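You operate a simulated robot arm through the tools that you are given. There is no shell and no other tool. Be economical: measure what you need, move in short steps, check, and stop when the job is done.

Carry out the task below with a simulated robot arm. There is one attempt and no reset: what you move stays moved.

TASK
Weigh about 30 g of sugar into the blue cup.
Fine: switch the scale on, tare the cup on it, set it back after; within a tenth; leave the other cups and pumps. Set down upright: what you pick out.

Only the result counts: the job must be done as asked and must still hold three seconds after the hand-in. Knocking over, shifting, dropping, spilling or breaking anything else fails it.

THE ROBOT
A 5-joint arm with a two-finger parallel gripper, fixed in place. Base frame: the origin is at the foot of the arm, x ahead of it, y to its left, z up; the work surface is at about z = 0. Readings come in mm, rad, newtons and seconds.
With the tool pointing down near the work surface it reaches from about 260 to 680 mm from the base axis. Its first joint turns from -1.152 to 1.152 rad. The tool tilts only in the upright plane through the base axis and itself; it spins freely about its own axis. Payload 2.9 kg.
The TCP is the grasp point between the finger pads, 30 mm short of the fingertips. In the tool frame z runs along the fingers and y along their closing line. The gripper opens to 110 mm. The fingers are 20 mm wide and 10 mm thick; the gripper's body (48 by 112 mm) begins 55 mm behind the TCP.
Orientation is that of the tool frame in the base frame, as a unit quaternion [x, y, z, w]. With the fingers straight down and closing along the base's y, the tool's x points along the base's -x, its y along +y and its z along -z.

THE INTERFACE
- The arm moves only by the tool nudge_tool. Its argument "moves" is a list of rows, each a list of 6 numbers: the shift along the tool's x, y, z in cm, then the turn, a rotation vector about the tool's x, y, z in rad. In form: [[tx, ty, tz, rx, ry, rz], ...]. A call has 1 to 8 rows; each row is the pose to reach, as a shift and turn from the pose commanded when the call began, along the tool's axes at that moment. "jaw" is the opening, from 0 (shut) to 1 (fully open), set as the call begins (left out, the last holds). Each row takes 0.2 s and may step no farther than 50 mm and 0.15 rad from the row before; otherwise, or with a gripper value out of range, the whole call is refused. Where a pose cannot be reached the arm comes as near as it can. A force on the tool above 40 N (or 10 N above the force at the start of the call, whichever is more), or a blocked arm, ends the call early, and 0.2 s more pass. Each finger travels about 108 mm/s and halts on what it meets, pressing with about 26 N; the grip force reading is that of the motor and also rises with nothing between the fingers. The clock runs only during rows and for 0.2 s after the last one: add rows that repeat a pose to give the fingers time. It gives the time, the measured TCP pose, the force on the tool (base axes), the opening and the grip force at its end, in the units of the frame above (readings bear some noise), with the torque about the TCP (base axes, N m) and any sound that the robot's microphone picked up.
- Cameras (640 x 400 px; columns grow to the right, rows downward): "scene" is fixed at [46.3, -458.1, 608.3]; the picture's right is [0.69, -0.72, 0.00], its down [-0.39, -0.37, -0.84] and it looks along [0.61, 0.58, -0.54] (base axes); focal length 339 px, centre (320, 200). "wrist" rides on the gripper at [72, 17, -103] in the tool frame; the picture's right is [-0.23, 0.97, 0.00], its down [-0.76, -0.18, -0.62] and it looks along [-0.61, -0.14, 0.78] (tool axes); focal length 222 px, centre (320, 200). There is no depth. A picture from a camera that has moved, and an enlarged one, comes with that camera's place and axes in the base frame and with its lens.
- get_image(camera): a new picture of that camera. No time passes.
- close_up(camera, box): a new picture of the part [left, top, right, bottom] of that camera's present view, enlarged. No time passes.
- hand_in(): hands the job in; it is judged then, once.

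Go step by step. Nothing tells you positions but the pictures and the camera data: compare them with the known pose of the tool, close in by small moves and look again before you grip or let go. The budget is 120 turns and 84 pictures, counting those below and the enlarged ones. Unless the task says otherwise, let go and move clear before handing in, and close with one line.

The tools are called after "Call:" as name(argument=value, ...) on one line, values as JSON. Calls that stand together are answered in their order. nudge_tool: Moves the arm, as the interface text tells. Its arguments: {"type":"object","properties":{"moves":{"type":"array"},"jaw":{"type":"number"}},"required":["moves"]} The other tools are called the same way: get_image (camera) takes a picture; close_up (camera, box) takes an enlarged picture of a part of a camera's view; hand_in () hands the job in.

At the start:

```text
time: 0.0
tool_pos: [386.1, 156.5, 390.7]
tcp_rot: [0.0, 1.0, 0.001, 0.0]
wrist_force: [-0.6, -0.1, -0.2]
ft_torque: [-0.01, 0.0, 0.0]
opening: 110.1
grip_force: 0.1
```

scene: 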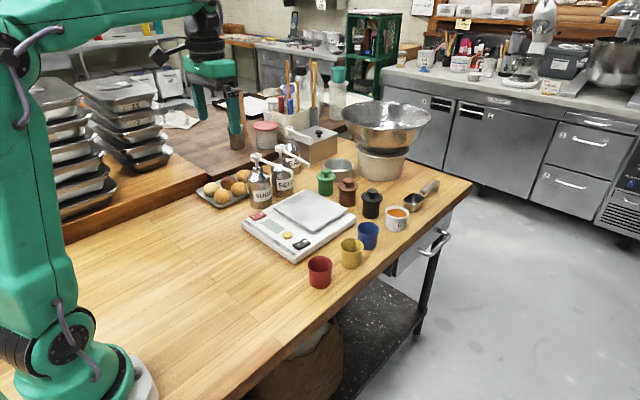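
wrist: 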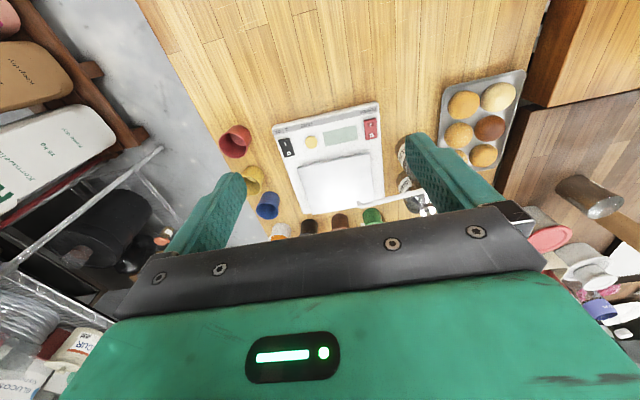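

The scale is in the middle of the bench, with pump bottles behind it and coloured cups on the right. I'll look closer to read the labels and the scale buttons.

Call:
close_up(camera="scene", box=[230, 130, 350, 205])

Call:
close_up(camera="scene", box=[230, 180, 390, 280])

Call:
close_up(camera="wrist", box=[210, 90, 450, 240])

```text
5.33 times, centred on (290, 168) of scene
camera zoom: at [46.3, -458.1, 608.3], right [0.69, -0.72, 0.0], down [-0.39, -0.37, -0.84], along [0.61, 0.58, -0.54], focal length 1808 px, centre (480, 373)
```

zoom: 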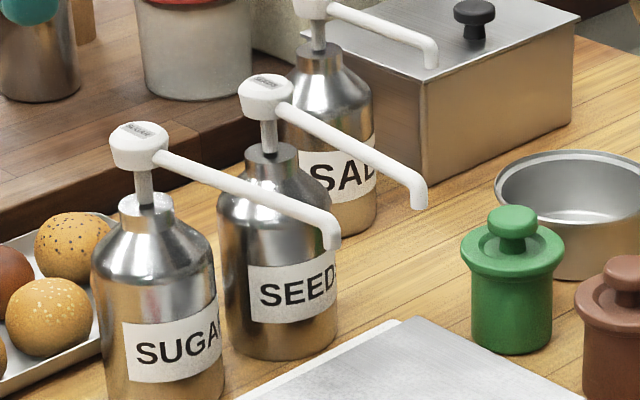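

```text
4.00 times, centred on (310, 230) of scene
camera zoom: at [46.3, -458.1, 608.3], right [0.69, -0.72, 0.0], down [-0.39, -0.37, -0.84], along [0.61, 0.58, -0.54], focal length 1356 px, centre (360, 80)
```

zoom: 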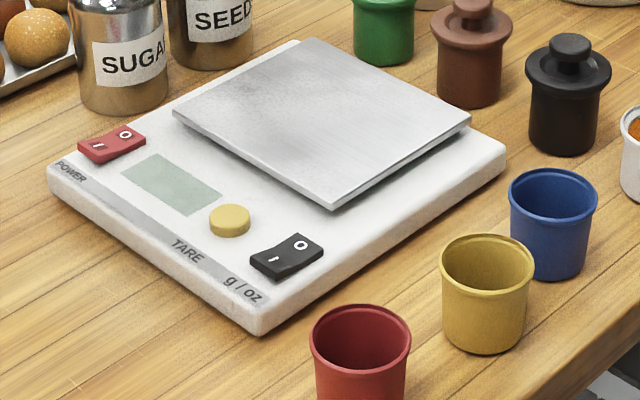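

```text
2.67 times, centred on (330, 165) of wrist
camera zoom: at [314.5, 172.9, 494.6], right [0.23, 0.97, 0.0], down [0.76, -0.18, 0.62], along [0.61, -0.14, -0.78], focal length 592 px, centre (293, 293)
```

zoom: 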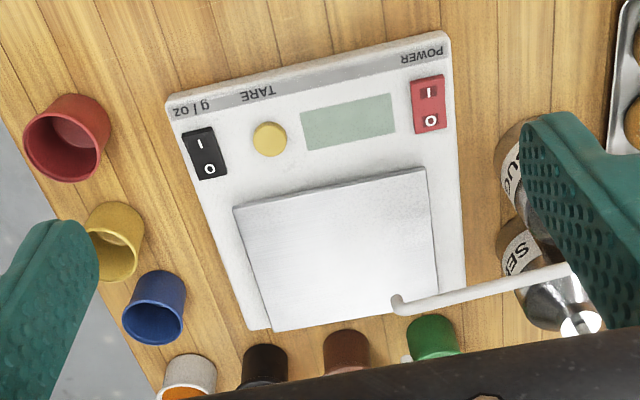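

The sugar pump is the near bottle, and its spout overhangs the pan. I estimate the blue cup at (657,-56), the power "I" at (502,239), tare at (514,109), the sugar head at (587,320,168) and the spout tip at (613,190,140). First I move the closed fingers above the power "I".

Call:
nudge_tool(moves=[[-1.656, 1.179, 4.01, 0, 0, 0], [-3.311, 2.357, 8.02, 0, 0, 0], [-4.967, 3.536, 12.03, 0, 0, 0], [-6.623, 4.714, 16.04, 0, 0, 0], [-8.279, 5.893, 20.05, 0, 0, 0], [-9.934, 7.071, 24.06, 0, 0, 0], [-11.59, 8.25, 28.07, 0, 0, 0], [-11.59, 8.25, 28.07, 0, 0, 0]], jaw=0)

Call:
get_image(camera="wrist")

Call:
close_up(camera="scene", box=[220, 160, 348, 240])

```text
time: 1.8
tool_pos: [502.1, 238.5, 106.3]
tcp_rot: [0.0, 1.0, 0.0, 0.0]
wrist_force: [0.2, -0.6, -0.5]
ft_torque: [0.03, -0.02, 0.02]
opening: 0.0
grip_force: 26.2
```

```text
78 pictures are left
camera wrist: at [430.0, 255.0, 208.7], right [0.23, 0.97, 0.0], down [0.76, -0.18, 0.62], along [0.61, -0.14, -0.78], focal length 222 px, centre (320, 200)
```

wrist: 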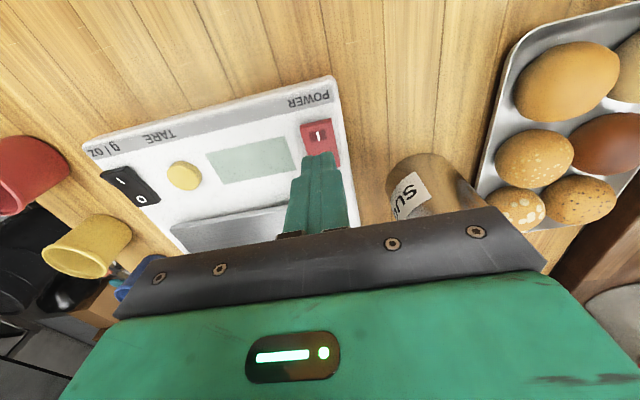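

```text
5.00 times, centred on (284, 200) of scene
camera zoom: at [46.3, -458.1, 608.3], right [0.69, -0.72, 0.0], down [-0.39, -0.37, -0.84], along [0.61, 0.58, -0.54], focal length 1695 px, centre (500, 200)
```

zoom: 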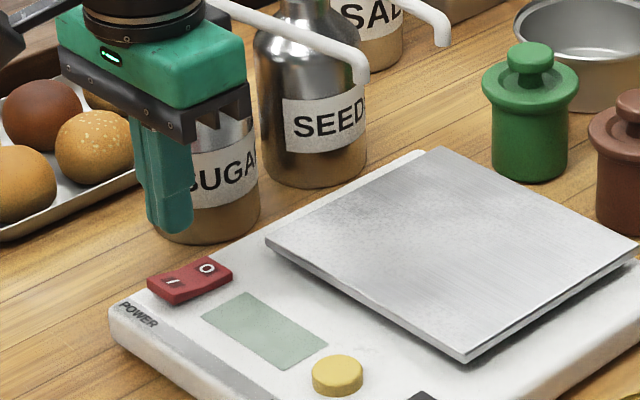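

The position agrees with the estimate. Next I press down on the "I" half in small steps.

Call:
nudge_tool(moves=[[0, 0, 2.5, 0, 0, 0], [0, 0, 3.5, 0, 0, 0], [0, 0, 4.0, 0, 0, 0], [0, 0, 4.4, 0, 0, 0], [0, 0, 4.7, 0, 0, 0]])

Call:
close_up(camera="scene", box=[220, 160, 348, 240])

```text
time: 2.9
tool_pos: [504.0, 237.3, 67.9]
tcp_rot: [0.0, 1.0, 0.0, 0.001]
wrist_force: [-1.7, 0.1, 4.8]
ft_torque: [-0.03, 0.06, 0.03]
opening: 0.0
grip_force: 25.5
stopped in row 5: the force on the tool passed its limit at 46 N (the readings are from after the stop); the commanded pose is now the measured one
```

```text
5.00 times, centred on (284, 200) of scene
camera zoom: at [46.3, -458.1, 608.3], right [0.69, -0.72, 0.0], down [-0.39, -0.37, -0.84], along [0.61, 0.58, -0.54], focal length 1695 px, centre (500, 200)
```

zoom: 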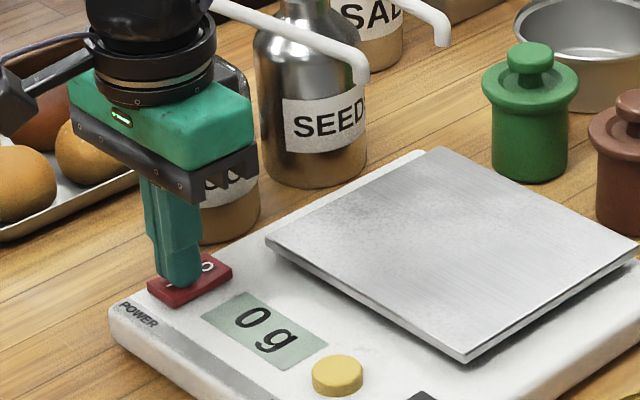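

The display shows 0 g, so the scale is on. I raise the arm and travel toward the blue cup.

Call:
nudge_tool(moves=[[0, 0, -4.8, 0, 0, 0], [0, 0, -9.6, 0, 0, 0], [0, -2, -14, 0, 0, 0.02], [0.4, -6, -16, 0, 0, 0.04], [0.4, -10.5, -16, 0, 0, 0.06], [0.4, -15, -16, 0, 0, 0.085], [0.4, -19.5, -16, 0, 0, 0.085], [0.4, -24, -16, 0, 0, 0.085]], jaw=0.85)

```text
time: 4.7
tool_pos: [500.2, -3.7, 226.3]
tcp_rot: [0.042, 0.999, -0.001, 0.002]
wrist_force: [-0.2, -0.1, -0.3]
ft_torque: [0.02, -0.03, 0.03]
opening: 93.5
grip_force: 0.0
```

Next I shift to the cup's azimuth and tilt the tool 45° forward.

Call:
nudge_tool(moves=[[-2.1, -3.8, 0, 0, 0, 0], [-2.1, -3.8, 0, 0, -0.13, 0], [-2.1, -3.8, 0, 0, -0.26, 0], [-2.1, -3.8, 0, 0, -0.39, 0], [-2.1, -3.8, 0, 0, -0.52, 0], [-2.1, -3.8, 0, 0, -0.65, 0], [-2.1, -3.8, 0, 0, -0.785, 0], [-2.1, -3.8, 0, 0, -0.785, 0]])

Call:
get_image(camera="wrist")

Call:
get_image(camera="scene")

```text
time: 6.5
tool_pos: [515.8, -42.3, 227.5]
tcp_rot: [0.038, 0.923, -0.015, 0.383]
wrist_force: [0.2, -0.2, -0.2]
ft_torque: [0.0, 0.01, 0.03]
opening: 93.5
grip_force: 0.1
```

```text
75 pictures are left
camera wrist: at [394.0, -15.6, 249.5], right [0.24, 0.96, 0.16], down [0.08, -0.19, 0.98], along [0.97, -0.22, -0.12], focal length 222 px, centre (320, 200)
```

wrist: 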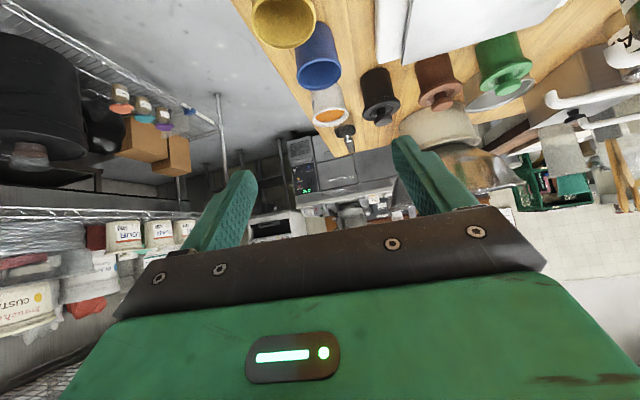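

```text
74 pictures are left
```

scene: 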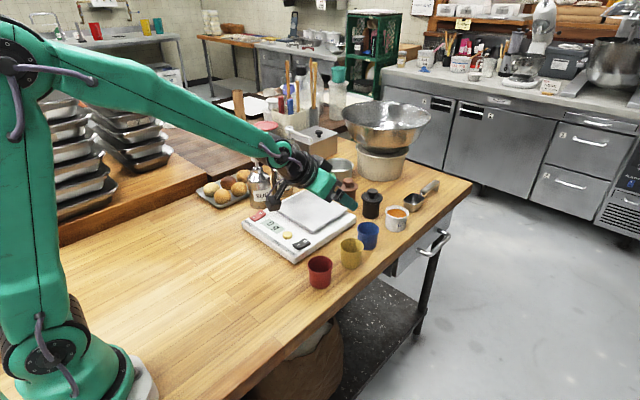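

The blue cup appears near (655,-50). I move to a standoff along the tool axis and check the alignment.

Call:
nudge_tool(moves=[[1.06, 0, 3.66, 0, 0, 0], [2.12, 0, 7.3, 0, 0, 0], [3.17, 0, 10.97, 0, 0, 0], [3.17, 0, 10.97, 0, 0, 0]])

Call:
get_image(camera="wrist")

Call:
close_up(camera="scene", box=[290, 180, 418, 260])

```text
time: 7.5
tool_pos: [572.9, -45.8, 128.8]
tcp_rot: [0.039, 0.923, -0.015, 0.383]
wrist_force: [-0.9, 0.5, 0.8]
ft_torque: [0.04, 0.01, 0.0]
opening: 93.3
grip_force: 0.0
```

```text
73 pictures are left
camera wrist: at [450.3, -19.4, 150.0], right [0.24, 0.96, 0.16], down [0.08, -0.19, 0.98], along [0.97, -0.22, -0.12], focal length 222 px, centre (320, 200)
```

wrist: 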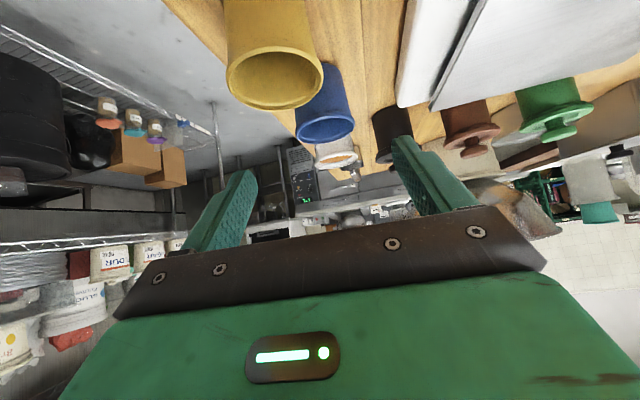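

```text
5.00 times, centred on (354, 220) of scene
camera zoom: at [46.3, -458.1, 608.3], right [0.69, -0.72, 0.0], down [-0.39, -0.37, -0.84], along [0.61, 0.58, -0.54], focal length 1695 px, centre (150, 100)
```

zoom: 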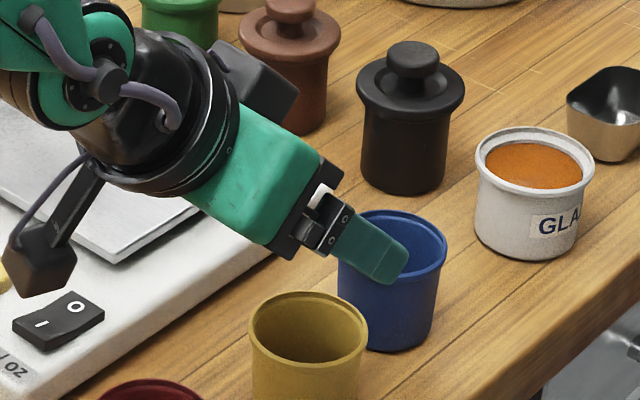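

The blue cup is about 58 mm wide and 48 mm tall, at roughly (658,-52). I advance most of the way and check.

Call:
nudge_tool(moves=[[0.2, 0.05, 4.0, 0, 0, 0], [0.47, 0.05, 8.0, 0, 0, 0], [0.47, 0.05, 8.0, 0, 0, 0]])

Call:
close_up(camera="wrist", box=[160, 0, 480, 200])

Call:
close_up(camera="scene", box=[290, 180, 418, 260])

```text
time: 8.3
tool_pos: [623.7, -49.6, 68.7]
tcp_rot: [0.038, 0.923, -0.013, 0.384]
wrist_force: [-0.4, 0.0, 0.5]
ft_torque: [-0.03, 0.02, -0.01]
opening: 93.5
grip_force: 0.1
```

```text
2.00 times, centred on (320, 100) of wrist
camera zoom: at [501.3, -23.0, 89.2], right [0.24, 0.96, 0.16], down [0.08, -0.19, 0.98], along [0.97, -0.22, -0.12], focal length 444 px, centre (320, 400)
```

zoom: 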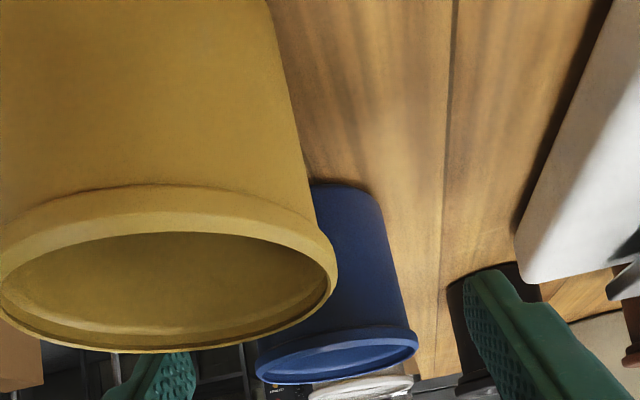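

```text
5.00 times, centred on (354, 220) of scene
camera zoom: at [46.3, -458.1, 608.3], right [0.69, -0.72, 0.0], down [-0.39, -0.37, -0.84], along [0.61, 0.58, -0.54], focal length 1695 px, centre (150, 100)
```

zoom: 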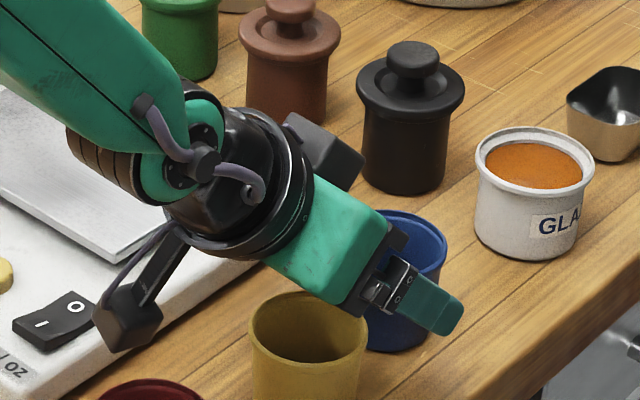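

Both clearances look fine: the camera box clears the yellow cup, and the fingers straddle the blue one. I finish the approach, then close in the next step.

Call:
nudge_tool(moves=[[-0.12, 0.16, 1.9, 0, 0, 0], [-0.24, 0.16, 3.88, 0, 0, 0], [-0.24, 0.16, 3.88, 0, 0, 0]])

Call:
close_up(camera="scene", box=[290, 180, 418, 260])

Call:
get_image(camera="wrist")

```text
time: 9.1
tool_pos: [652.8, -51.7, 41.9]
tcp_rot: [0.038, 0.923, -0.013, 0.382]
wrist_force: [0.2, 0.2, -0.3]
ft_torque: [0.02, 0.05, 0.04]
opening: 93.6
grip_force: 0.2
```

```text
5.00 times, centred on (354, 220) of scene
camera zoom: at [46.3, -458.1, 608.3], right [0.69, -0.72, 0.0], down [-0.39, -0.37, -0.84], along [0.61, 0.58, -0.54], focal length 1695 px, centre (150, 100)
```

zoom: 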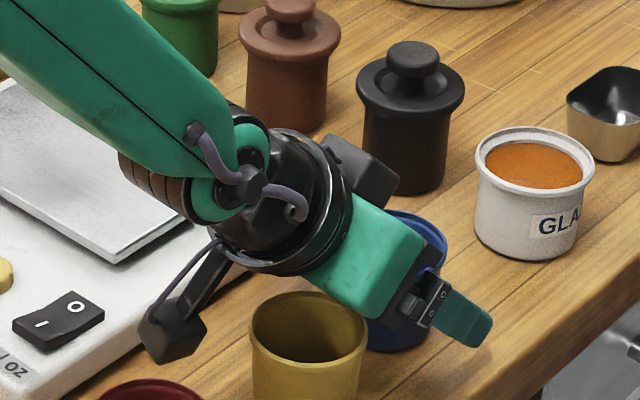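

```text
68 pictures are left
camera wrist: at [531.1, -24.2, 63.5], right [0.24, 0.96, 0.16], down [0.08, -0.19, 0.98], along [0.97, -0.22, -0.12], focal length 222 px, centre (320, 200)
```

wrist: 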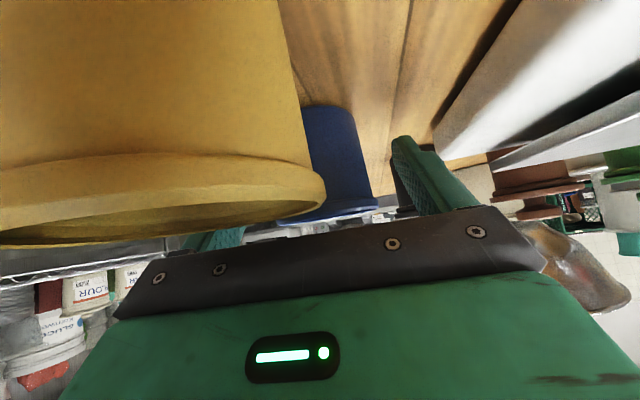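

The fingers are on both sides of the blue cup and the hand is clear of the yellow one. I close.

Call:
nudge_tool(moves=[[0, 0, 0, 0, 0, 0], [0, 0, 0, 0, 0, 0], [0, 0, 0, 0, 0, 0], [0, 0, 0, 0, 0, 0]], jaw=0.35)

Call:
close_up(camera="scene", box=[290, 180, 418, 260])

```text
time: 10.1
tool_pos: [654.5, -50.8, 42.5]
tcp_rot: [0.039, 0.923, -0.014, 0.382]
wrist_force: [0.0, 0.3, 0.0]
ft_torque: [-0.03, -0.04, 0.0]
opening: 56.4
grip_force: 26.2
```

```text
5.00 times, centred on (354, 220) of scene
camera zoom: at [46.3, -458.1, 608.3], right [0.69, -0.72, 0.0], down [-0.39, -0.37, -0.84], along [0.61, 0.58, -0.54], focal length 1695 px, centre (150, 100)
```

zoom: 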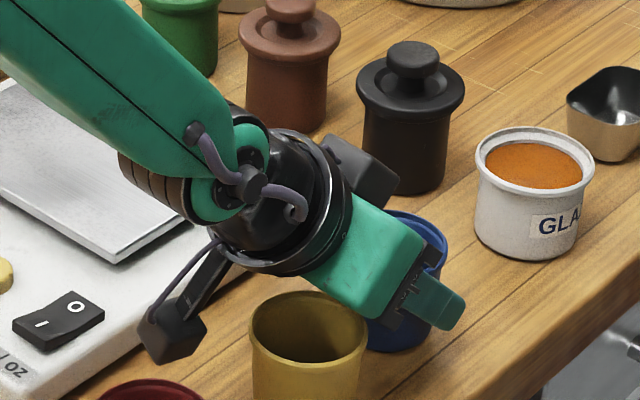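

The cup is gripped at 56 mm. I lift straight up.

Call:
nudge_tool(moves=[[-0.71, 0, -0.71, 0, 0, 0], [-2.83, 0, -2.83, 0, 0, 0], [-5.66, 0, -5.66, 0, 0, 0], [-8.5, 0, -8.5, 0, 0, 0], [-8.5, 0, -8.5, 0, 0, 0]])

Call:
get_image(camera="scene")

Call:
close_up(camera="scene", box=[250, 140, 410, 240])

```text
time: 11.3
tool_pos: [654.5, -49.5, 163.6]
tcp_rot: [0.039, 0.923, -0.014, 0.383]
wrist_force: [0.0, 0.7, -0.1]
ft_torque: [-0.02, -0.03, -0.02]
opening: 56.5
grip_force: 26.0
```

```text
66 pictures are left
```

scene: 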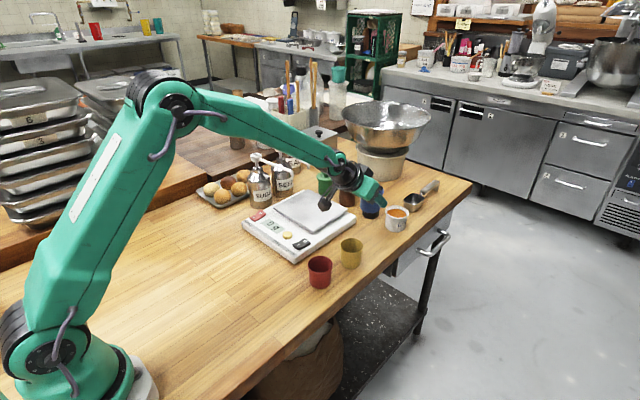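

```text
4.00 times, centred on (330, 190) of scene
camera zoom: at [46.3, -458.1, 608.3], right [0.69, -0.72, 0.0], down [-0.39, -0.37, -0.84], along [0.61, 0.58, -0.54], focal length 1356 px, centre (280, 240)
```

zoom: 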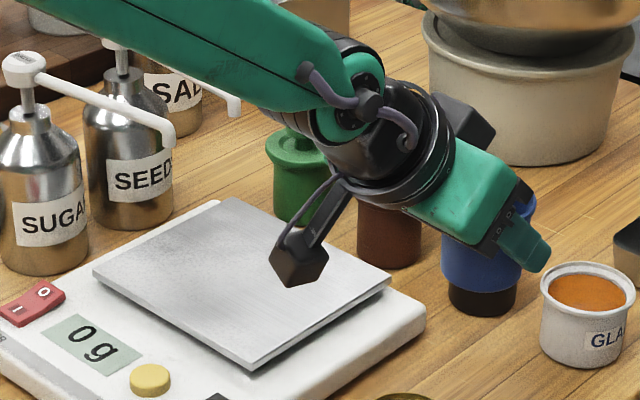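

The cup is in hand. I retract radially and swing round to the spout's azimuth at a safe height.

Call:
nudge_tool(moves=[[3.25, 0, -3.25, 0, 0, 0], [6.43, 0, -6.43, 0, 0, 0], [8.94, 0, -8.94, 0, 0, 0], [9.13, 4.8, -9.13, -0.0658, 0, -0.0658], [9.65, 9.68, -9.65, -0.1315, 0, -0.1315], [10.49, 14.46, -10.49, -0.1973, 0, -0.1973], [11.62, 19.1, -11.62, -0.27, 0, -0.27], [11.62, 19.1, -11.62, -0.27, 0, -0.27]])

Call:
get_image(camera="wrist")

Call:
get_image(camera="scene")

```text
time: 13.1
tool_pos: [512.2, 151.8, 160.2]
tcp_rot: [-0.137, 0.914, 0.055, 0.379]
wrist_force: [1.1, -0.2, 0.1]
ft_torque: [-0.02, 0.05, 0.03]
opening: 56.2
grip_force: 25.7
```

```text
64 pictures are left
camera wrist: at [387.0, 132.3, 182.8], right [-0.13, 0.98, 0.16], down [0.14, -0.14, 0.98], along [0.98, 0.15, -0.12], focal length 222 px, centre (320, 200)
```

wrist: 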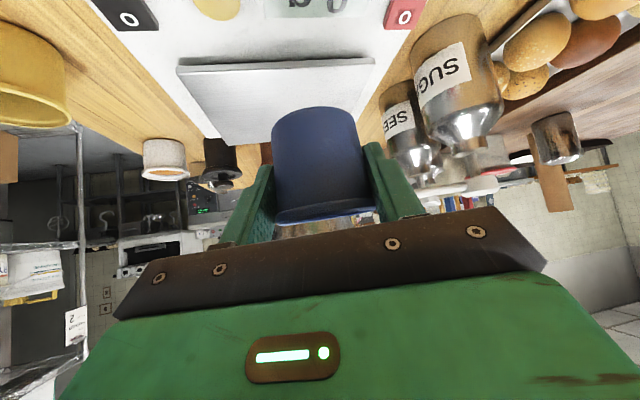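

```text
63 pictures are left
```

scene: 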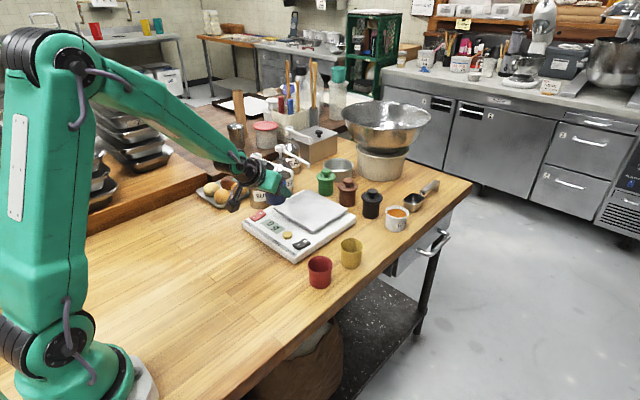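

The cup is held level. I lower to just above pan level and then slide it forward under the spout.

Call:
nudge_tool(moves=[[2.47, 0, 2.47, 0, 0, 0], [4.95, 0.1, 4.95, 0, 0, 0], [3.18, 0.2, 6.72, 0, 0, 0], [1.41, 0.24, 8.49, 0, 0, 0], [1.41, 0.24, 8.49, 0, 0, 0]])

Call:
close_up(camera="scene", box=[230, 130, 358, 210])

Call:
get_image(camera="wrist")

```text
time: 14.3
tool_pos: [552.4, 169.6, 92.9]
tcp_rot: [-0.136, 0.914, 0.057, 0.379]
wrist_force: [0.9, 0.7, -1.0]
ft_torque: [-0.02, -0.01, 0.06]
opening: 56.3
grip_force: 25.8
```

```text
5.00 times, centred on (294, 170) of scene
camera zoom: at [46.3, -458.1, 608.3], right [0.69, -0.72, 0.0], down [-0.39, -0.37, -0.84], along [0.61, 0.58, -0.54], focal length 1695 px, centre (450, 350)
```

zoom: 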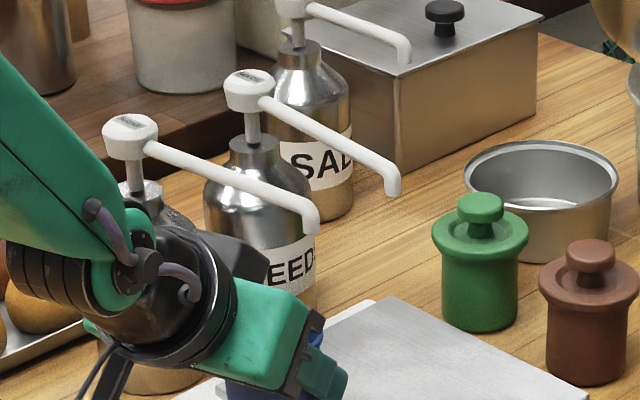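

```text
61 pictures are left
camera wrist: at [429.1, 149.0, 115.0], right [-0.13, 0.98, 0.16], down [0.15, -0.14, 0.98], along [0.98, 0.15, -0.12], focal length 222 px, centre (320, 200)
```

wrist: 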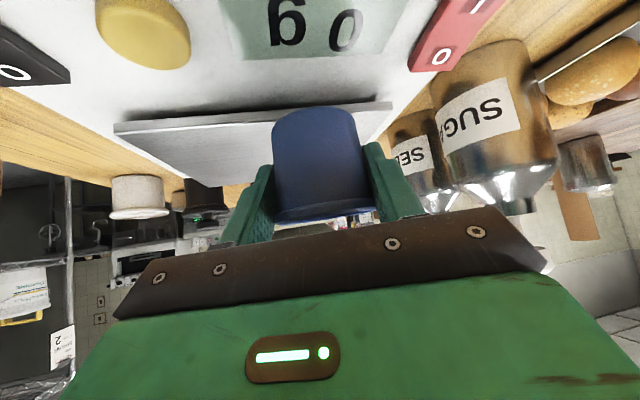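

Call:
nudge_tool(moves=[[-1.0, -0.05, 1.0, 0, 0, 0], [-2.1, -0.1, 2.1, 0, 0, 0], [-2.1, -0.1, 2.1, 0, 0, 0]])

Call:
close_up(camera="scene", box=[230, 130, 358, 210])

```text
time: 15.1
tool_pos: [581.6, 177.7, 93.3]
tcp_rot: [-0.137, 0.914, 0.057, 0.378]
wrist_force: [-0.9, -0.5, 0.5]
ft_torque: [-0.02, 0.03, -0.01]
opening: 55.8
grip_force: 26.2
```

```text
5.00 times, centred on (294, 170) of scene
camera zoom: at [46.3, -458.1, 608.3], right [0.69, -0.72, 0.0], down [-0.39, -0.37, -0.84], along [0.61, 0.58, -0.54], focal length 1695 px, centre (450, 350)
```

zoom: 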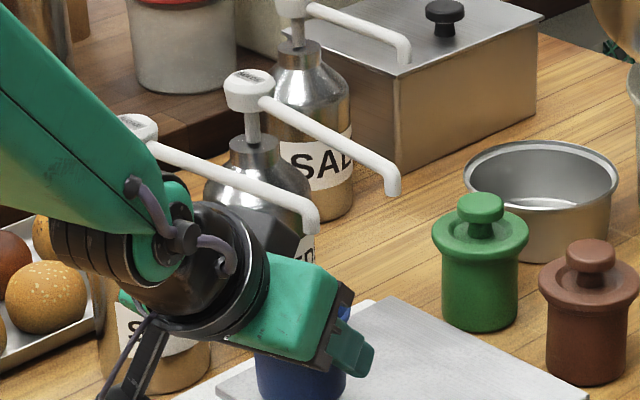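

The hand stays clear of the spout. I slide the last 25 mm forward.

Call:
nudge_tool(moves=[[-0.9, 0, 0.9, 0, 0, 0], [-1.8, 0, 1.8, 0, 0, 0], [-1.8, 0, 1.8, 0, 0, 0]])

Call:
close_up(camera="scene", box=[250, 145, 346, 205])

```text
time: 15.9
tool_pos: [606.2, 183.4, 93.4]
tcp_rot: [-0.137, 0.914, 0.056, 0.378]
wrist_force: [0.4, 0.5, -1.0]
ft_torque: [0.02, 0.02, -0.02]
opening: 56.0
grip_force: 26.3
```

```text
6.67 times, centred on (298, 175) of scene
camera zoom: at [46.3, -458.1, 608.3], right [0.69, -0.72, 0.0], down [-0.39, -0.37, -0.84], along [0.61, 0.58, -0.54], focal length 2260 px, centre (467, 367)
```

zoom: 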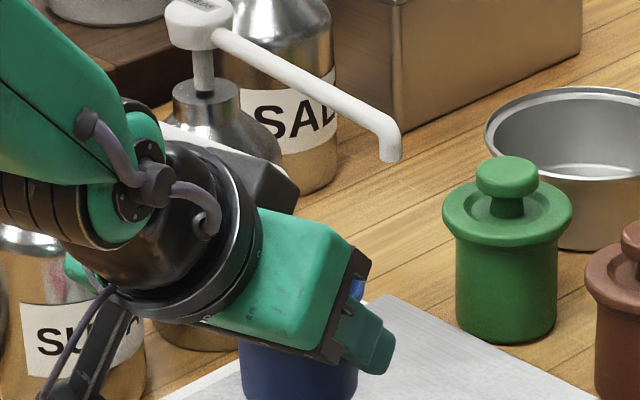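

Call:
nudge_tool(moves=[[0.5, 0, 0.5, 0, 0, 0], [0.85, 0, 0.85, 0, 0, 0], [0.95, 0, 0.95, 0, 0, 0], [0.95, 0, 0.95, 0, 0, 0]])

Call:
close_up(camera="scene", box=[230, 170, 358, 250])

```text
time: 16.9
tool_pos: [608.7, 184.1, 83.2]
tcp_rot: [-0.135, 0.913, 0.056, 0.382]
wrist_force: [4.7, 1.3, 18.9]
ft_torque: [-0.06, -0.26, -0.08]
opening: 55.6
grip_force: 25.5
```

```text
5.00 times, centred on (294, 210) of scene
camera zoom: at [46.1, -458.1, 608.2], right [0.69, -0.72, 0.0], down [-0.39, -0.37, -0.84], along [0.61, 0.58, -0.53], focal length 1695 px, centre (450, 150)
```

zoom: 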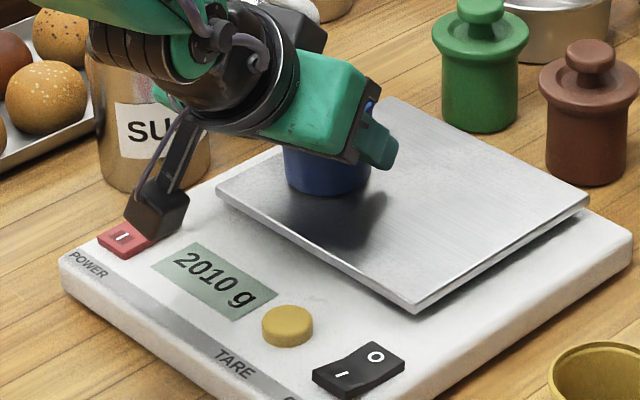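

The cup is on the pan and being pressed with 19 N. I ease up slightly and then release.

Call:
nudge_tool(moves=[[-0.22, 0, -0.22, 0, 0, 0], [-0.22, 0, -0.22, 0, 0, 0]])

Call:
close_up(camera="scene", box=[230, 170, 358, 250])

```text
time: 17.5
tool_pos: [607.6, 184.7, 83.2]
tcp_rot: [-0.136, 0.914, 0.055, 0.379]
wrist_force: [3.1, 1.5, 10.0]
ft_torque: [-0.03, -0.46, 0.04]
opening: 55.1
grip_force: 25.8
```

```text
5.00 times, centred on (294, 210) of scene
camera zoom: at [46.2, -458.1, 608.3], right [0.69, -0.72, 0.0], down [-0.39, -0.37, -0.84], along [0.61, 0.58, -0.53], focal length 1695 px, centre (450, 150)
```

zoom: 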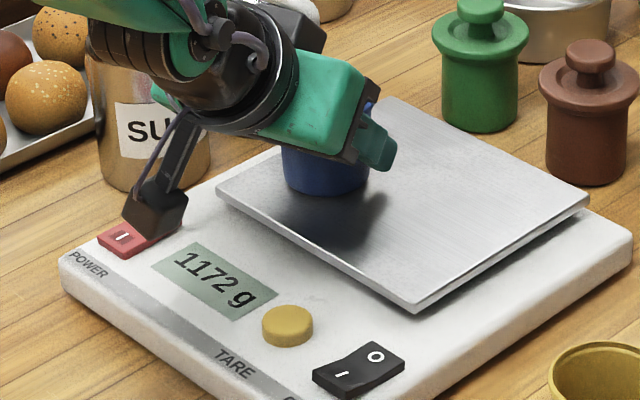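

Call:
nudge_tool(moves=[[-0.2, 0, -0.2, 0, 0, 0], [-0.2, 0, -0.2, 0, 0, 0]])

Call:
close_up(camera="scene", box=[230, 170, 358, 250])

```text
time: 18.1
tool_pos: [605.4, 183.7, 83.5]
tcp_rot: [-0.136, 0.915, 0.056, 0.376]
wrist_force: [1.1, -0.6, -0.7]
ft_torque: [0.0, -0.01, -0.01]
opening: 55.3
grip_force: 26.2
```

```text
5.00 times, centred on (294, 210) of scene
camera zoom: at [46.3, -458.1, 608.3], right [0.69, -0.72, 0.0], down [-0.39, -0.37, -0.84], along [0.61, 0.58, -0.54], focal length 1695 px, centre (450, 150)
```

zoom: 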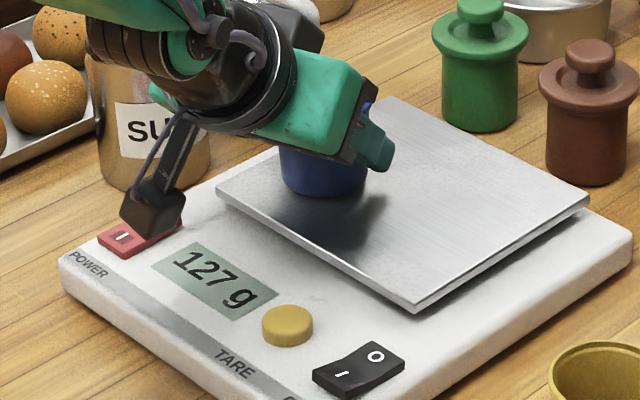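

The contact load is now almost zero. I open the jaws and back away along the tool axis.

Call:
nudge_tool(moves=[[0, 0, 0, 0, 0, 0], [0, 0, 0, 0, 0, 0], [0, 0, -1.5, 0, 0, 0], [0, 0, -5, 0, 0, 0], [0, 0, -9, 0, 0, 0], [0, 0, -13, 0, 0, 0], [0, 0, -13, 0, 0, 0]], jaw=0.78)

Call:
close_up(camera="scene", box=[230, 140, 358, 220])

Call:
get_image(camera="wrist")

```text
time: 19.7
tool_pos: [517.6, 153.4, 176.2]
tcp_rot: [-0.135, 0.914, 0.054, 0.379]
wrist_force: [-0.4, 0.4, 0.9]
ft_torque: [0.0, 0.02, -0.03]
opening: 85.8
grip_force: 0.1
```

```text
5.00 times, centred on (294, 180) of scene
camera zoom: at [46.3, -458.1, 608.3], right [0.69, -0.72, 0.0], down [-0.39, -0.37, -0.84], along [0.61, 0.58, -0.54], focal length 1695 px, centre (450, 300)
```

zoom: 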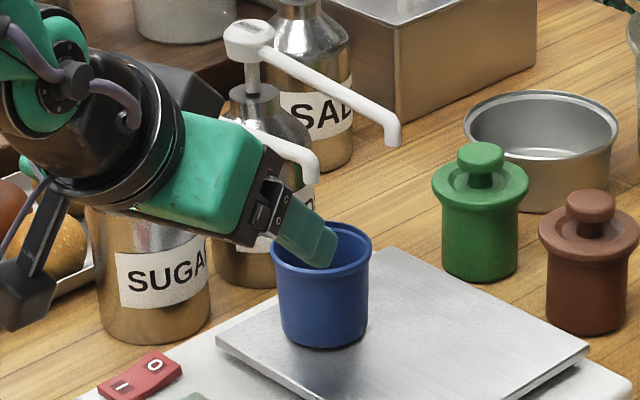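

```text
54 pictures are left
camera wrist: at [392.9, 134.3, 197.8], right [-0.13, 0.98, 0.16], down [0.14, -0.14, 0.98], along [0.98, 0.15, -0.12], focal length 222 px, centre (320, 200)
```

wrist: 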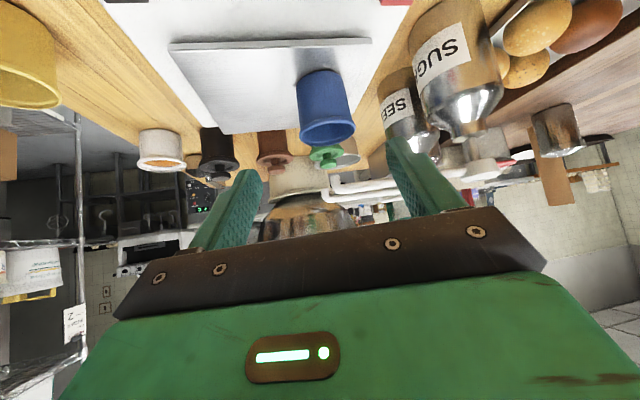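

The cup stands on the pan under the spout. A close-up will confirm that the spout tip is over the opening.

Call:
close_up(camera="wrist", box=[260, 60, 420, 220])

```text
2.50 times, centred on (340, 140) of wrist
camera zoom: at [392.9, 134.3, 197.8], right [-0.13, 0.98, 0.16], down [0.14, -0.14, 0.98], along [0.98, 0.15, -0.12], focal length 555 px, centre (270, 350)
```

zoom: 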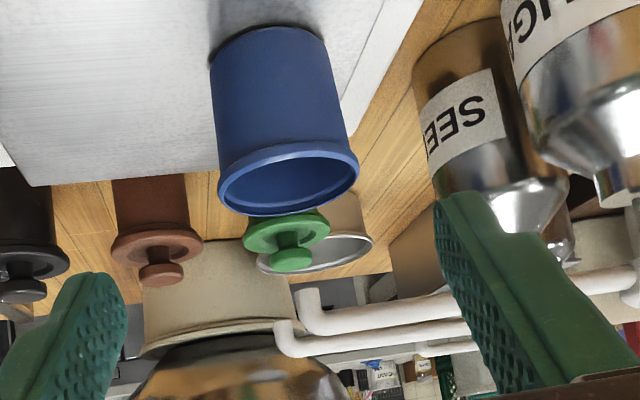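

The spout tip is within about 7 mm of the cup centre, which is well inside the opening. Now I un-tilt the tool and close the fingers for tare.

Call:
nudge_tool(moves=[[0, 0, 0, 0, 0.131, 0], [0, 0, 0, 0, 0.262, 0], [0, 0, 0, 0, 0.393, 0], [0, 0, 0, 0, 0.524, 0], [0, 0, 0, 0, 0.655, 0], [0, 0, 0, 0, 0.785, 0], [0, 0, 0, 0, 0.785, 0]], jaw=0)

Call:
get_image(camera="wrist")

Call:
close_up(camera="scene", box=[220, 150, 380, 250])

```text
time: 21.3
tool_pos: [519.8, 157.0, 176.3]
tcp_rot: [-0.148, 0.989, 0.0, 0.0]
wrist_force: [-0.2, 0.0, 1.2]
ft_torque: [0.02, 0.04, 0.01]
opening: 0.0
grip_force: 25.9
```

```text
52 pictures are left
camera wrist: at [444.8, 152.2, 279.9], right [-0.07, 1.0, 0.0], down [0.78, 0.05, 0.62], along [0.62, 0.04, -0.78], focal length 222 px, centre (320, 200)
```

wrist: 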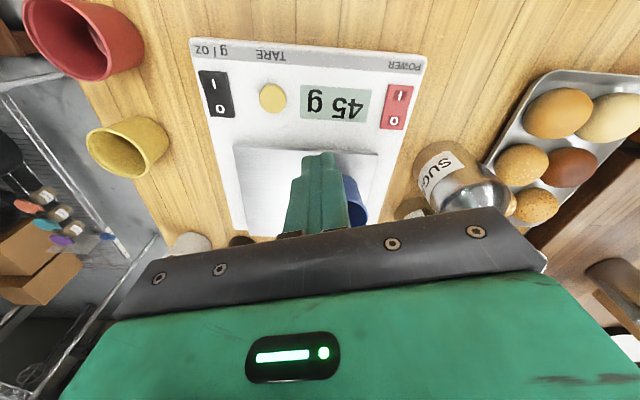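

```text
4.00 times, centred on (300, 200) of scene
camera zoom: at [46.3, -458.1, 608.3], right [0.69, -0.72, 0.0], down [-0.39, -0.37, -0.84], along [0.61, 0.58, -0.54], focal length 1356 px, centre (400, 200)
```

zoom: 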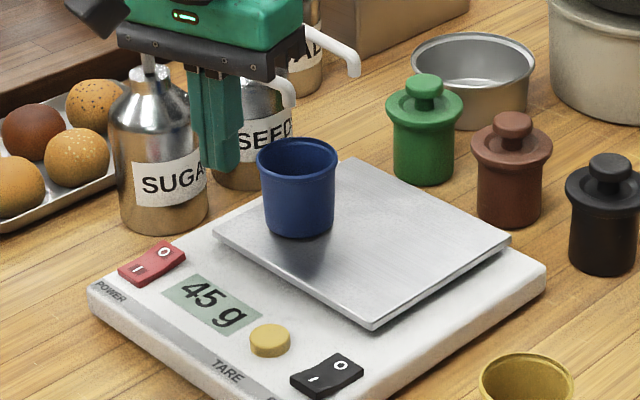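

The display shows 45 g for the cup. I press tare.

Call:
nudge_tool(moves=[[1.15, -2.26, 2.5, 0, 0, 0], [2.31, -4.52, 5, 0, 0, 0], [2.31, -4.52, 8.5, 0, 0, 0], [2.31, -4.52, 8.5, 0, 0, 0]])

Call:
close_up(camera="scene", box=[220, 170, 348, 250])

```text
time: 22.3
tool_pos: [509.9, 104.8, 93.3]
tcp_rot: [-0.148, 0.989, -0.001, 0.0]
wrist_force: [-0.6, 0.2, 0.4]
ft_torque: [0.03, -0.01, -0.02]
opening: 0.1
grip_force: 26.4
```

```text
5.00 times, centred on (284, 210) of scene
camera zoom: at [46.3, -458.1, 608.3], right [0.69, -0.72, 0.0], down [-0.39, -0.37, -0.84], along [0.61, 0.58, -0.54], focal length 1695 px, centre (500, 150)
```

zoom: 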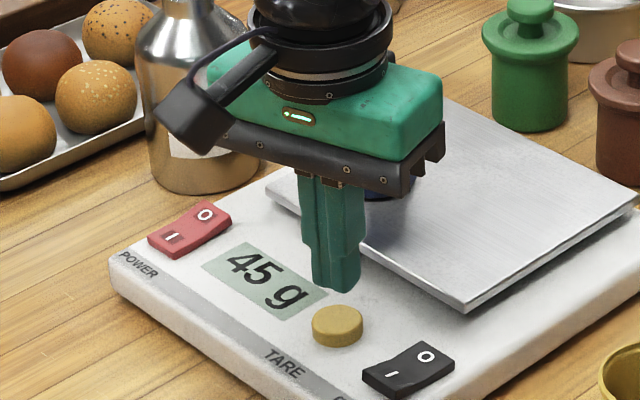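

Call:
nudge_tool(moves=[[0, 0, 2.0, 0, 0, 0], [0, 0, 2.5, 0, 0, 0], [0, 0, 2.9, 0, 0, 0], [0, 0, 3.2, 0, 0, 0]])

Call:
close_up(camera="scene", box=[220, 170, 348, 250])

```text
time: 23.3
tool_pos: [511.1, 107.4, 61.0]
tcp_rot: [-0.148, 0.989, 0.0, 0.001]
wrist_force: [-3.6, -9.2, 17.9]
ft_torque: [-0.31, 0.14, -0.03]
opening: 0.0
grip_force: 25.7
heard: click
```

```text
5.00 times, centred on (284, 210) of scene
camera zoom: at [46.2, -458.1, 608.3], right [0.69, -0.72, 0.0], down [-0.39, -0.37, -0.84], along [0.61, 0.58, -0.53], focal length 1695 px, centre (500, 150)
```

zoom: 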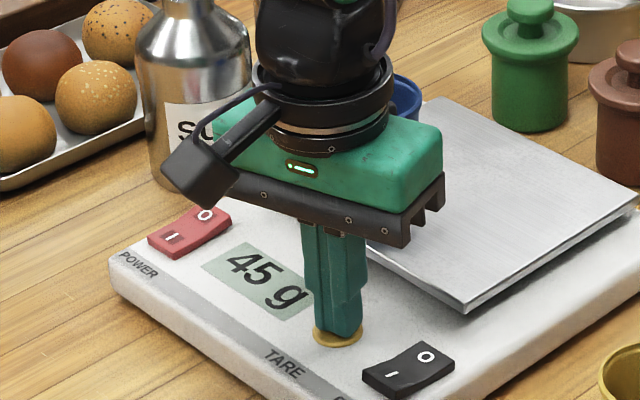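

A click was heard, but the display still shows 45 g, possibly because the button is still held. I lift straight up and check.

Call:
nudge_tool(moves=[[0, 0, -2, 0, 0, 0], [0, 0, -4, 0, 0, 0], [0, 0, -4, 0, 0, 0]])

Call:
close_up(camera="scene", box=[220, 170, 348, 250])

```text
time: 24.1
tool_pos: [510.9, 106.7, 98.0]
tcp_rot: [-0.147, 0.989, 0.0, 0.0]
wrist_force: [0.2, 0.2, 0.6]
ft_torque: [-0.03, 0.05, 0.0]
opening: 0.5
grip_force: 26.0
```

```text
5.00 times, centred on (284, 210) of scene
camera zoom: at [46.3, -458.1, 608.3], right [0.69, -0.72, 0.0], down [-0.39, -0.37, -0.84], along [0.61, 0.58, -0.54], focal length 1695 px, centre (500, 150)
```

zoom: 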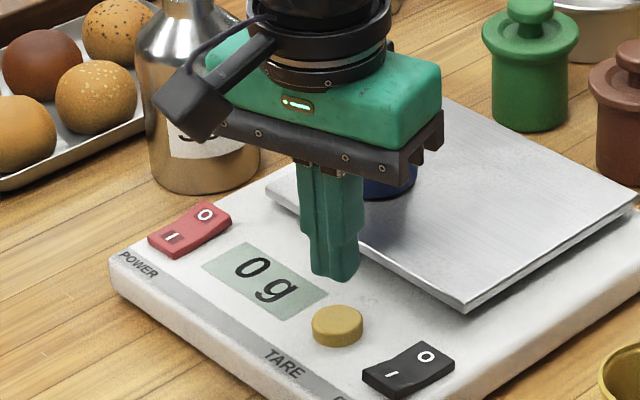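

The scale is tared to 0 g. I rise and move toward the sugar pump head.

Call:
nudge_tool(moves=[[0, 0, -4.3, 0, 0, 0], [0, 0, -8.6, 0, 0, 0], [0, 0, -12.9, 0, 0, 0], [0, 0, -17.2, 0, 0, 0], [-2.7, 3.63, -17.2, 0, 0, -0.05], [-5.4, 7.25, -17.2, 0, 0, -0.1], [-8.1, 10.9, -17.2, 0, 0, -0.15], [-10.8, 14.5, -17.2, 0, 0, -0.2]])

Call:
get_image(camera="wrist")

Call:
get_image(camera="scene")

```text
time: 25.9
tool_pos: [567.8, 279.0, 270.2]
tcp_rot: [-0.247, 0.969, -0.002, -0.003]
wrist_force: [0.6, 0.1, 7.3]
ft_torque: [0.01, -0.04, 0.01]
opening: 0.0
grip_force: 25.9
```

```text
47 pictures are left
camera wrist: at [496.4, 258.9, 372.7], right [-0.26, 0.96, 0.0], down [0.76, 0.21, 0.62], along [0.6, 0.16, -0.78], focal length 222 px, centre (320, 200)
```

wrist: 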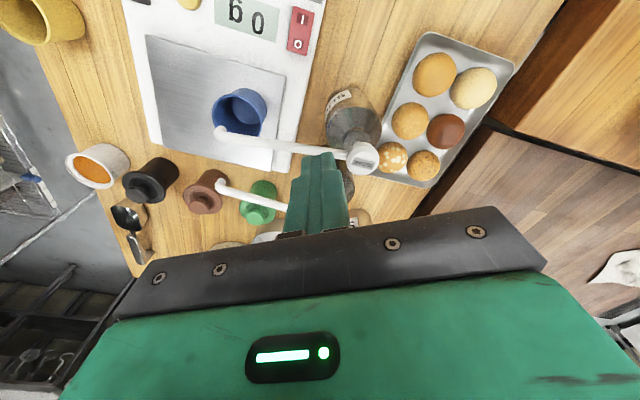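

```text
46 pictures are left
```

scene: 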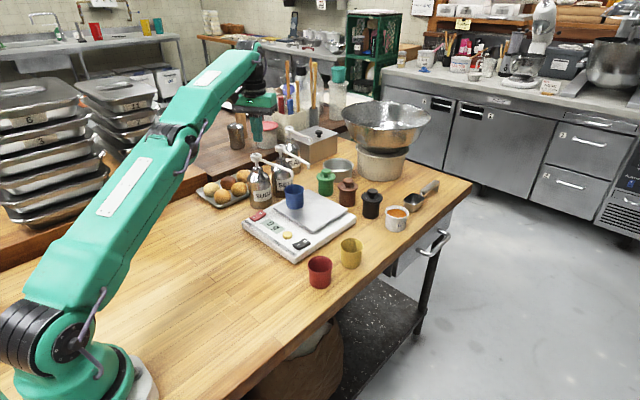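

The sugar head is around (590,324,168). I position the closed fingertips just above it.

Call:
nudge_tool(moves=[[-1.9, 1.4, 0, 0, 0, 0], [-3.8, 2.8, 0, 0, 0, 0], [-3.8, 2.8, 2.5, 0, 0, 0], [-3.8, 2.8, 5.0, 0, 0, 0], [-3.8, 2.8, 5.0, 0, 0, 0]])

Call:
close_up(camera="scene", box=[220, 110, 348, 190])

Call:
close_up(camera="wrist", box=[220, 80, 420, 240])

```text
time: 27.1
tool_pos: [572.8, 313.7, 214.6]
tcp_rot: [-0.244, 0.97, 0.0, 0.001]
wrist_force: [0.3, 0.3, -0.3]
ft_torque: [0.0, -0.04, 0.0]
opening: 0.2
grip_force: 25.8
out of reach, approached as far as the arm can: row 1, 2, 3, 4, 5
```

```text
5.00 times, centred on (284, 150) of scene
camera zoom: at [46.3, -458.1, 608.3], right [0.69, -0.72, 0.0], down [-0.39, -0.37, -0.84], along [0.61, 0.58, -0.54], focal length 1695 px, centre (500, 450)
```

zoom: 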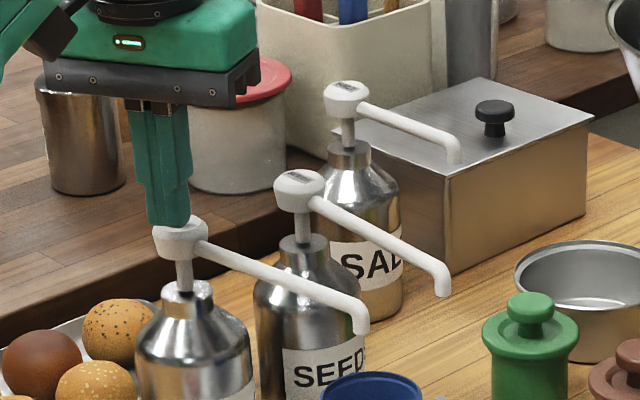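

```text
2.50 times, centred on (320, 160) of wrist
camera zoom: at [501.0, 294.1, 318.5], right [-0.26, 0.96, 0.0], down [0.75, 0.21, 0.62], along [0.6, 0.17, -0.78], focal length 555 px, centre (320, 300)
```

zoom: 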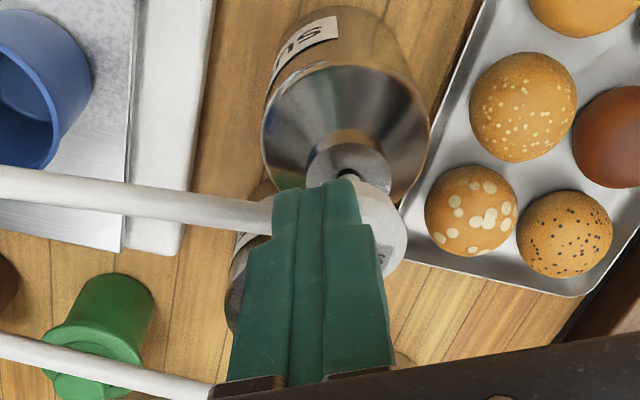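

A vertical tool can't reach far enough here, so I tilt it forward 0.3 rad while raising a little.

Call:
nudge_tool(moves=[[0, 0, -1.5, 0, 0, 0], [0, 0, -1.5, 0, -0.1, 0], [0, 0, -1.5, 0, -0.2, 0], [0, 0, -1.5, 0, -0.3, 0], [0, 0, -1.5, 0, -0.3, 0]])

```text
time: 28.3
tool_pos: [574.1, 310.2, 231.5]
tcp_rot: [-0.242, 0.958, 0.037, 0.146]
wrist_force: [-0.3, -0.1, 0.1]
ft_torque: [0.0, 0.03, -0.01]
opening: 0.2
grip_force: 26.1
out of reach, approached as far as the arm can: row 1
```

Call:
nudge_tool(moves=[[-2.16, 0.82, 0.67, 0, 0, 0], [-1.54, 0.82, 2.6, 0, 0, 0], [-1.54, 0.82, 2.6, 0, 0, 0]])

Call:
close_up(camera="scene", box=[220, 110, 348, 190])

Call:
close_up(camera="wrist", box=[220, 80, 420, 240])

```text
time: 29.1
tool_pos: [590.5, 330.7, 211.8]
tcp_rot: [-0.243, 0.958, 0.039, 0.146]
wrist_force: [-0.6, 0.3, 0.4]
ft_torque: [0.0, 0.05, 0.03]
opening: 0.0
grip_force: 25.5
```

```text
5.00 times, centred on (284, 150) of scene
camera zoom: at [46.3, -458.1, 608.3], right [0.69, -0.72, 0.0], down [-0.39, -0.37, -0.84], along [0.61, 0.58, -0.54], focal length 1695 px, centre (500, 450)
```

zoom: 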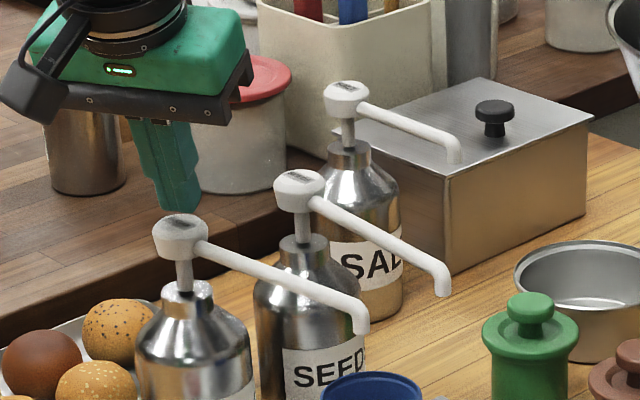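

```text
2.50 times, centred on (320, 160) of wrist
camera zoom: at [493.8, 296.9, 288.5], right [-0.27, 0.96, 0.07], down [0.56, 0.1, 0.82], along [0.78, 0.27, -0.57], focal length 555 px, centre (320, 300)
```

zoom: 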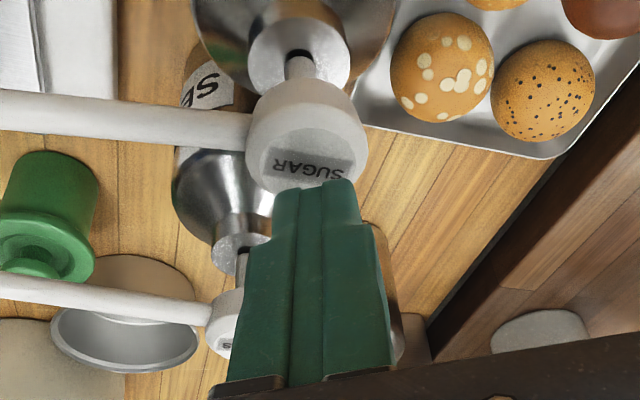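

The fingertips are directly over the SUGAR head. I press in small steps, partially first, and read the scale.

Call:
nudge_tool(moves=[[0.295, 0, 0.955, 0, 0, 0], [0.414, 0, 1.337, 0, 0, 0], [0.53, 0, 1.72, 0, 0, 0], [0.65, 0, 2.1, 0, 0, 0]])

Call:
close_up(camera="scene", box=[220, 130, 348, 240])

```text
time: 30.1
tool_pos: [589.7, 331.6, 192.0]
tcp_rot: [-0.244, 0.957, 0.041, 0.149]
wrist_force: [-7.9, -0.1, 27.5]
ft_torque: [-0.03, 0.24, -0.2]
opening: 0.0
grip_force: 25.7
```

```text
3.64 times, centred on (284, 185) of scene
camera zoom: at [46.1, -458.2, 608.2], right [0.69, -0.72, 0.0], down [-0.39, -0.37, -0.85], along [0.61, 0.58, -0.53], focal length 1232 px, centre (451, 254)
```

zoom: 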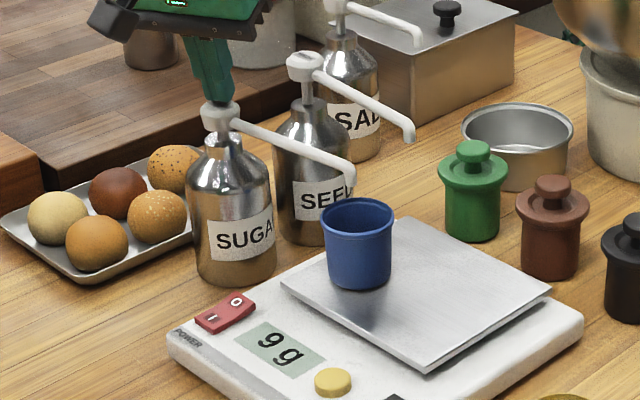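

The display shows 9 g. I release upward and read again.

Call:
nudge_tool(moves=[[-0.3, 0, -0.96, 0, 0, 0], [-0.65, 0, -2.1, 0, 0, 0], [-0.65, 0, -2.1, 0, 0, 0]])

Call:
close_up(camera="scene", box=[220, 130, 348, 240])

```text
time: 30.9
tool_pos: [588.4, 328.4, 210.0]
tcp_rot: [-0.243, 0.959, 0.038, 0.143]
wrist_force: [0.2, 0.2, -0.3]
ft_torque: [0.01, -0.01, -0.01]
opening: 0.0
grip_force: 26.7
```

```text
3.64 times, centred on (284, 185) of scene
camera zoom: at [46.3, -458.1, 608.3], right [0.69, -0.72, 0.0], down [-0.39, -0.37, -0.84], along [0.61, 0.58, -0.54], focal length 1232 px, centre (451, 254)
```

zoom: 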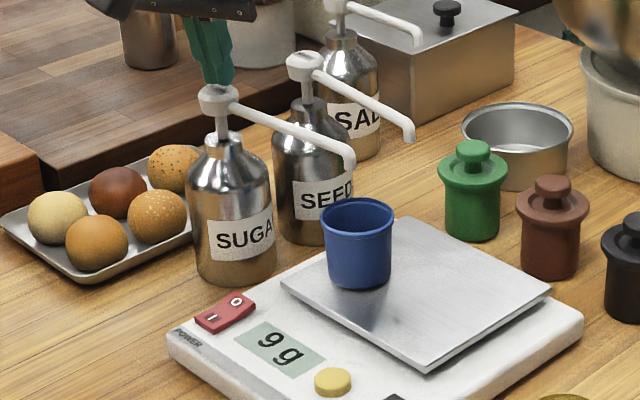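

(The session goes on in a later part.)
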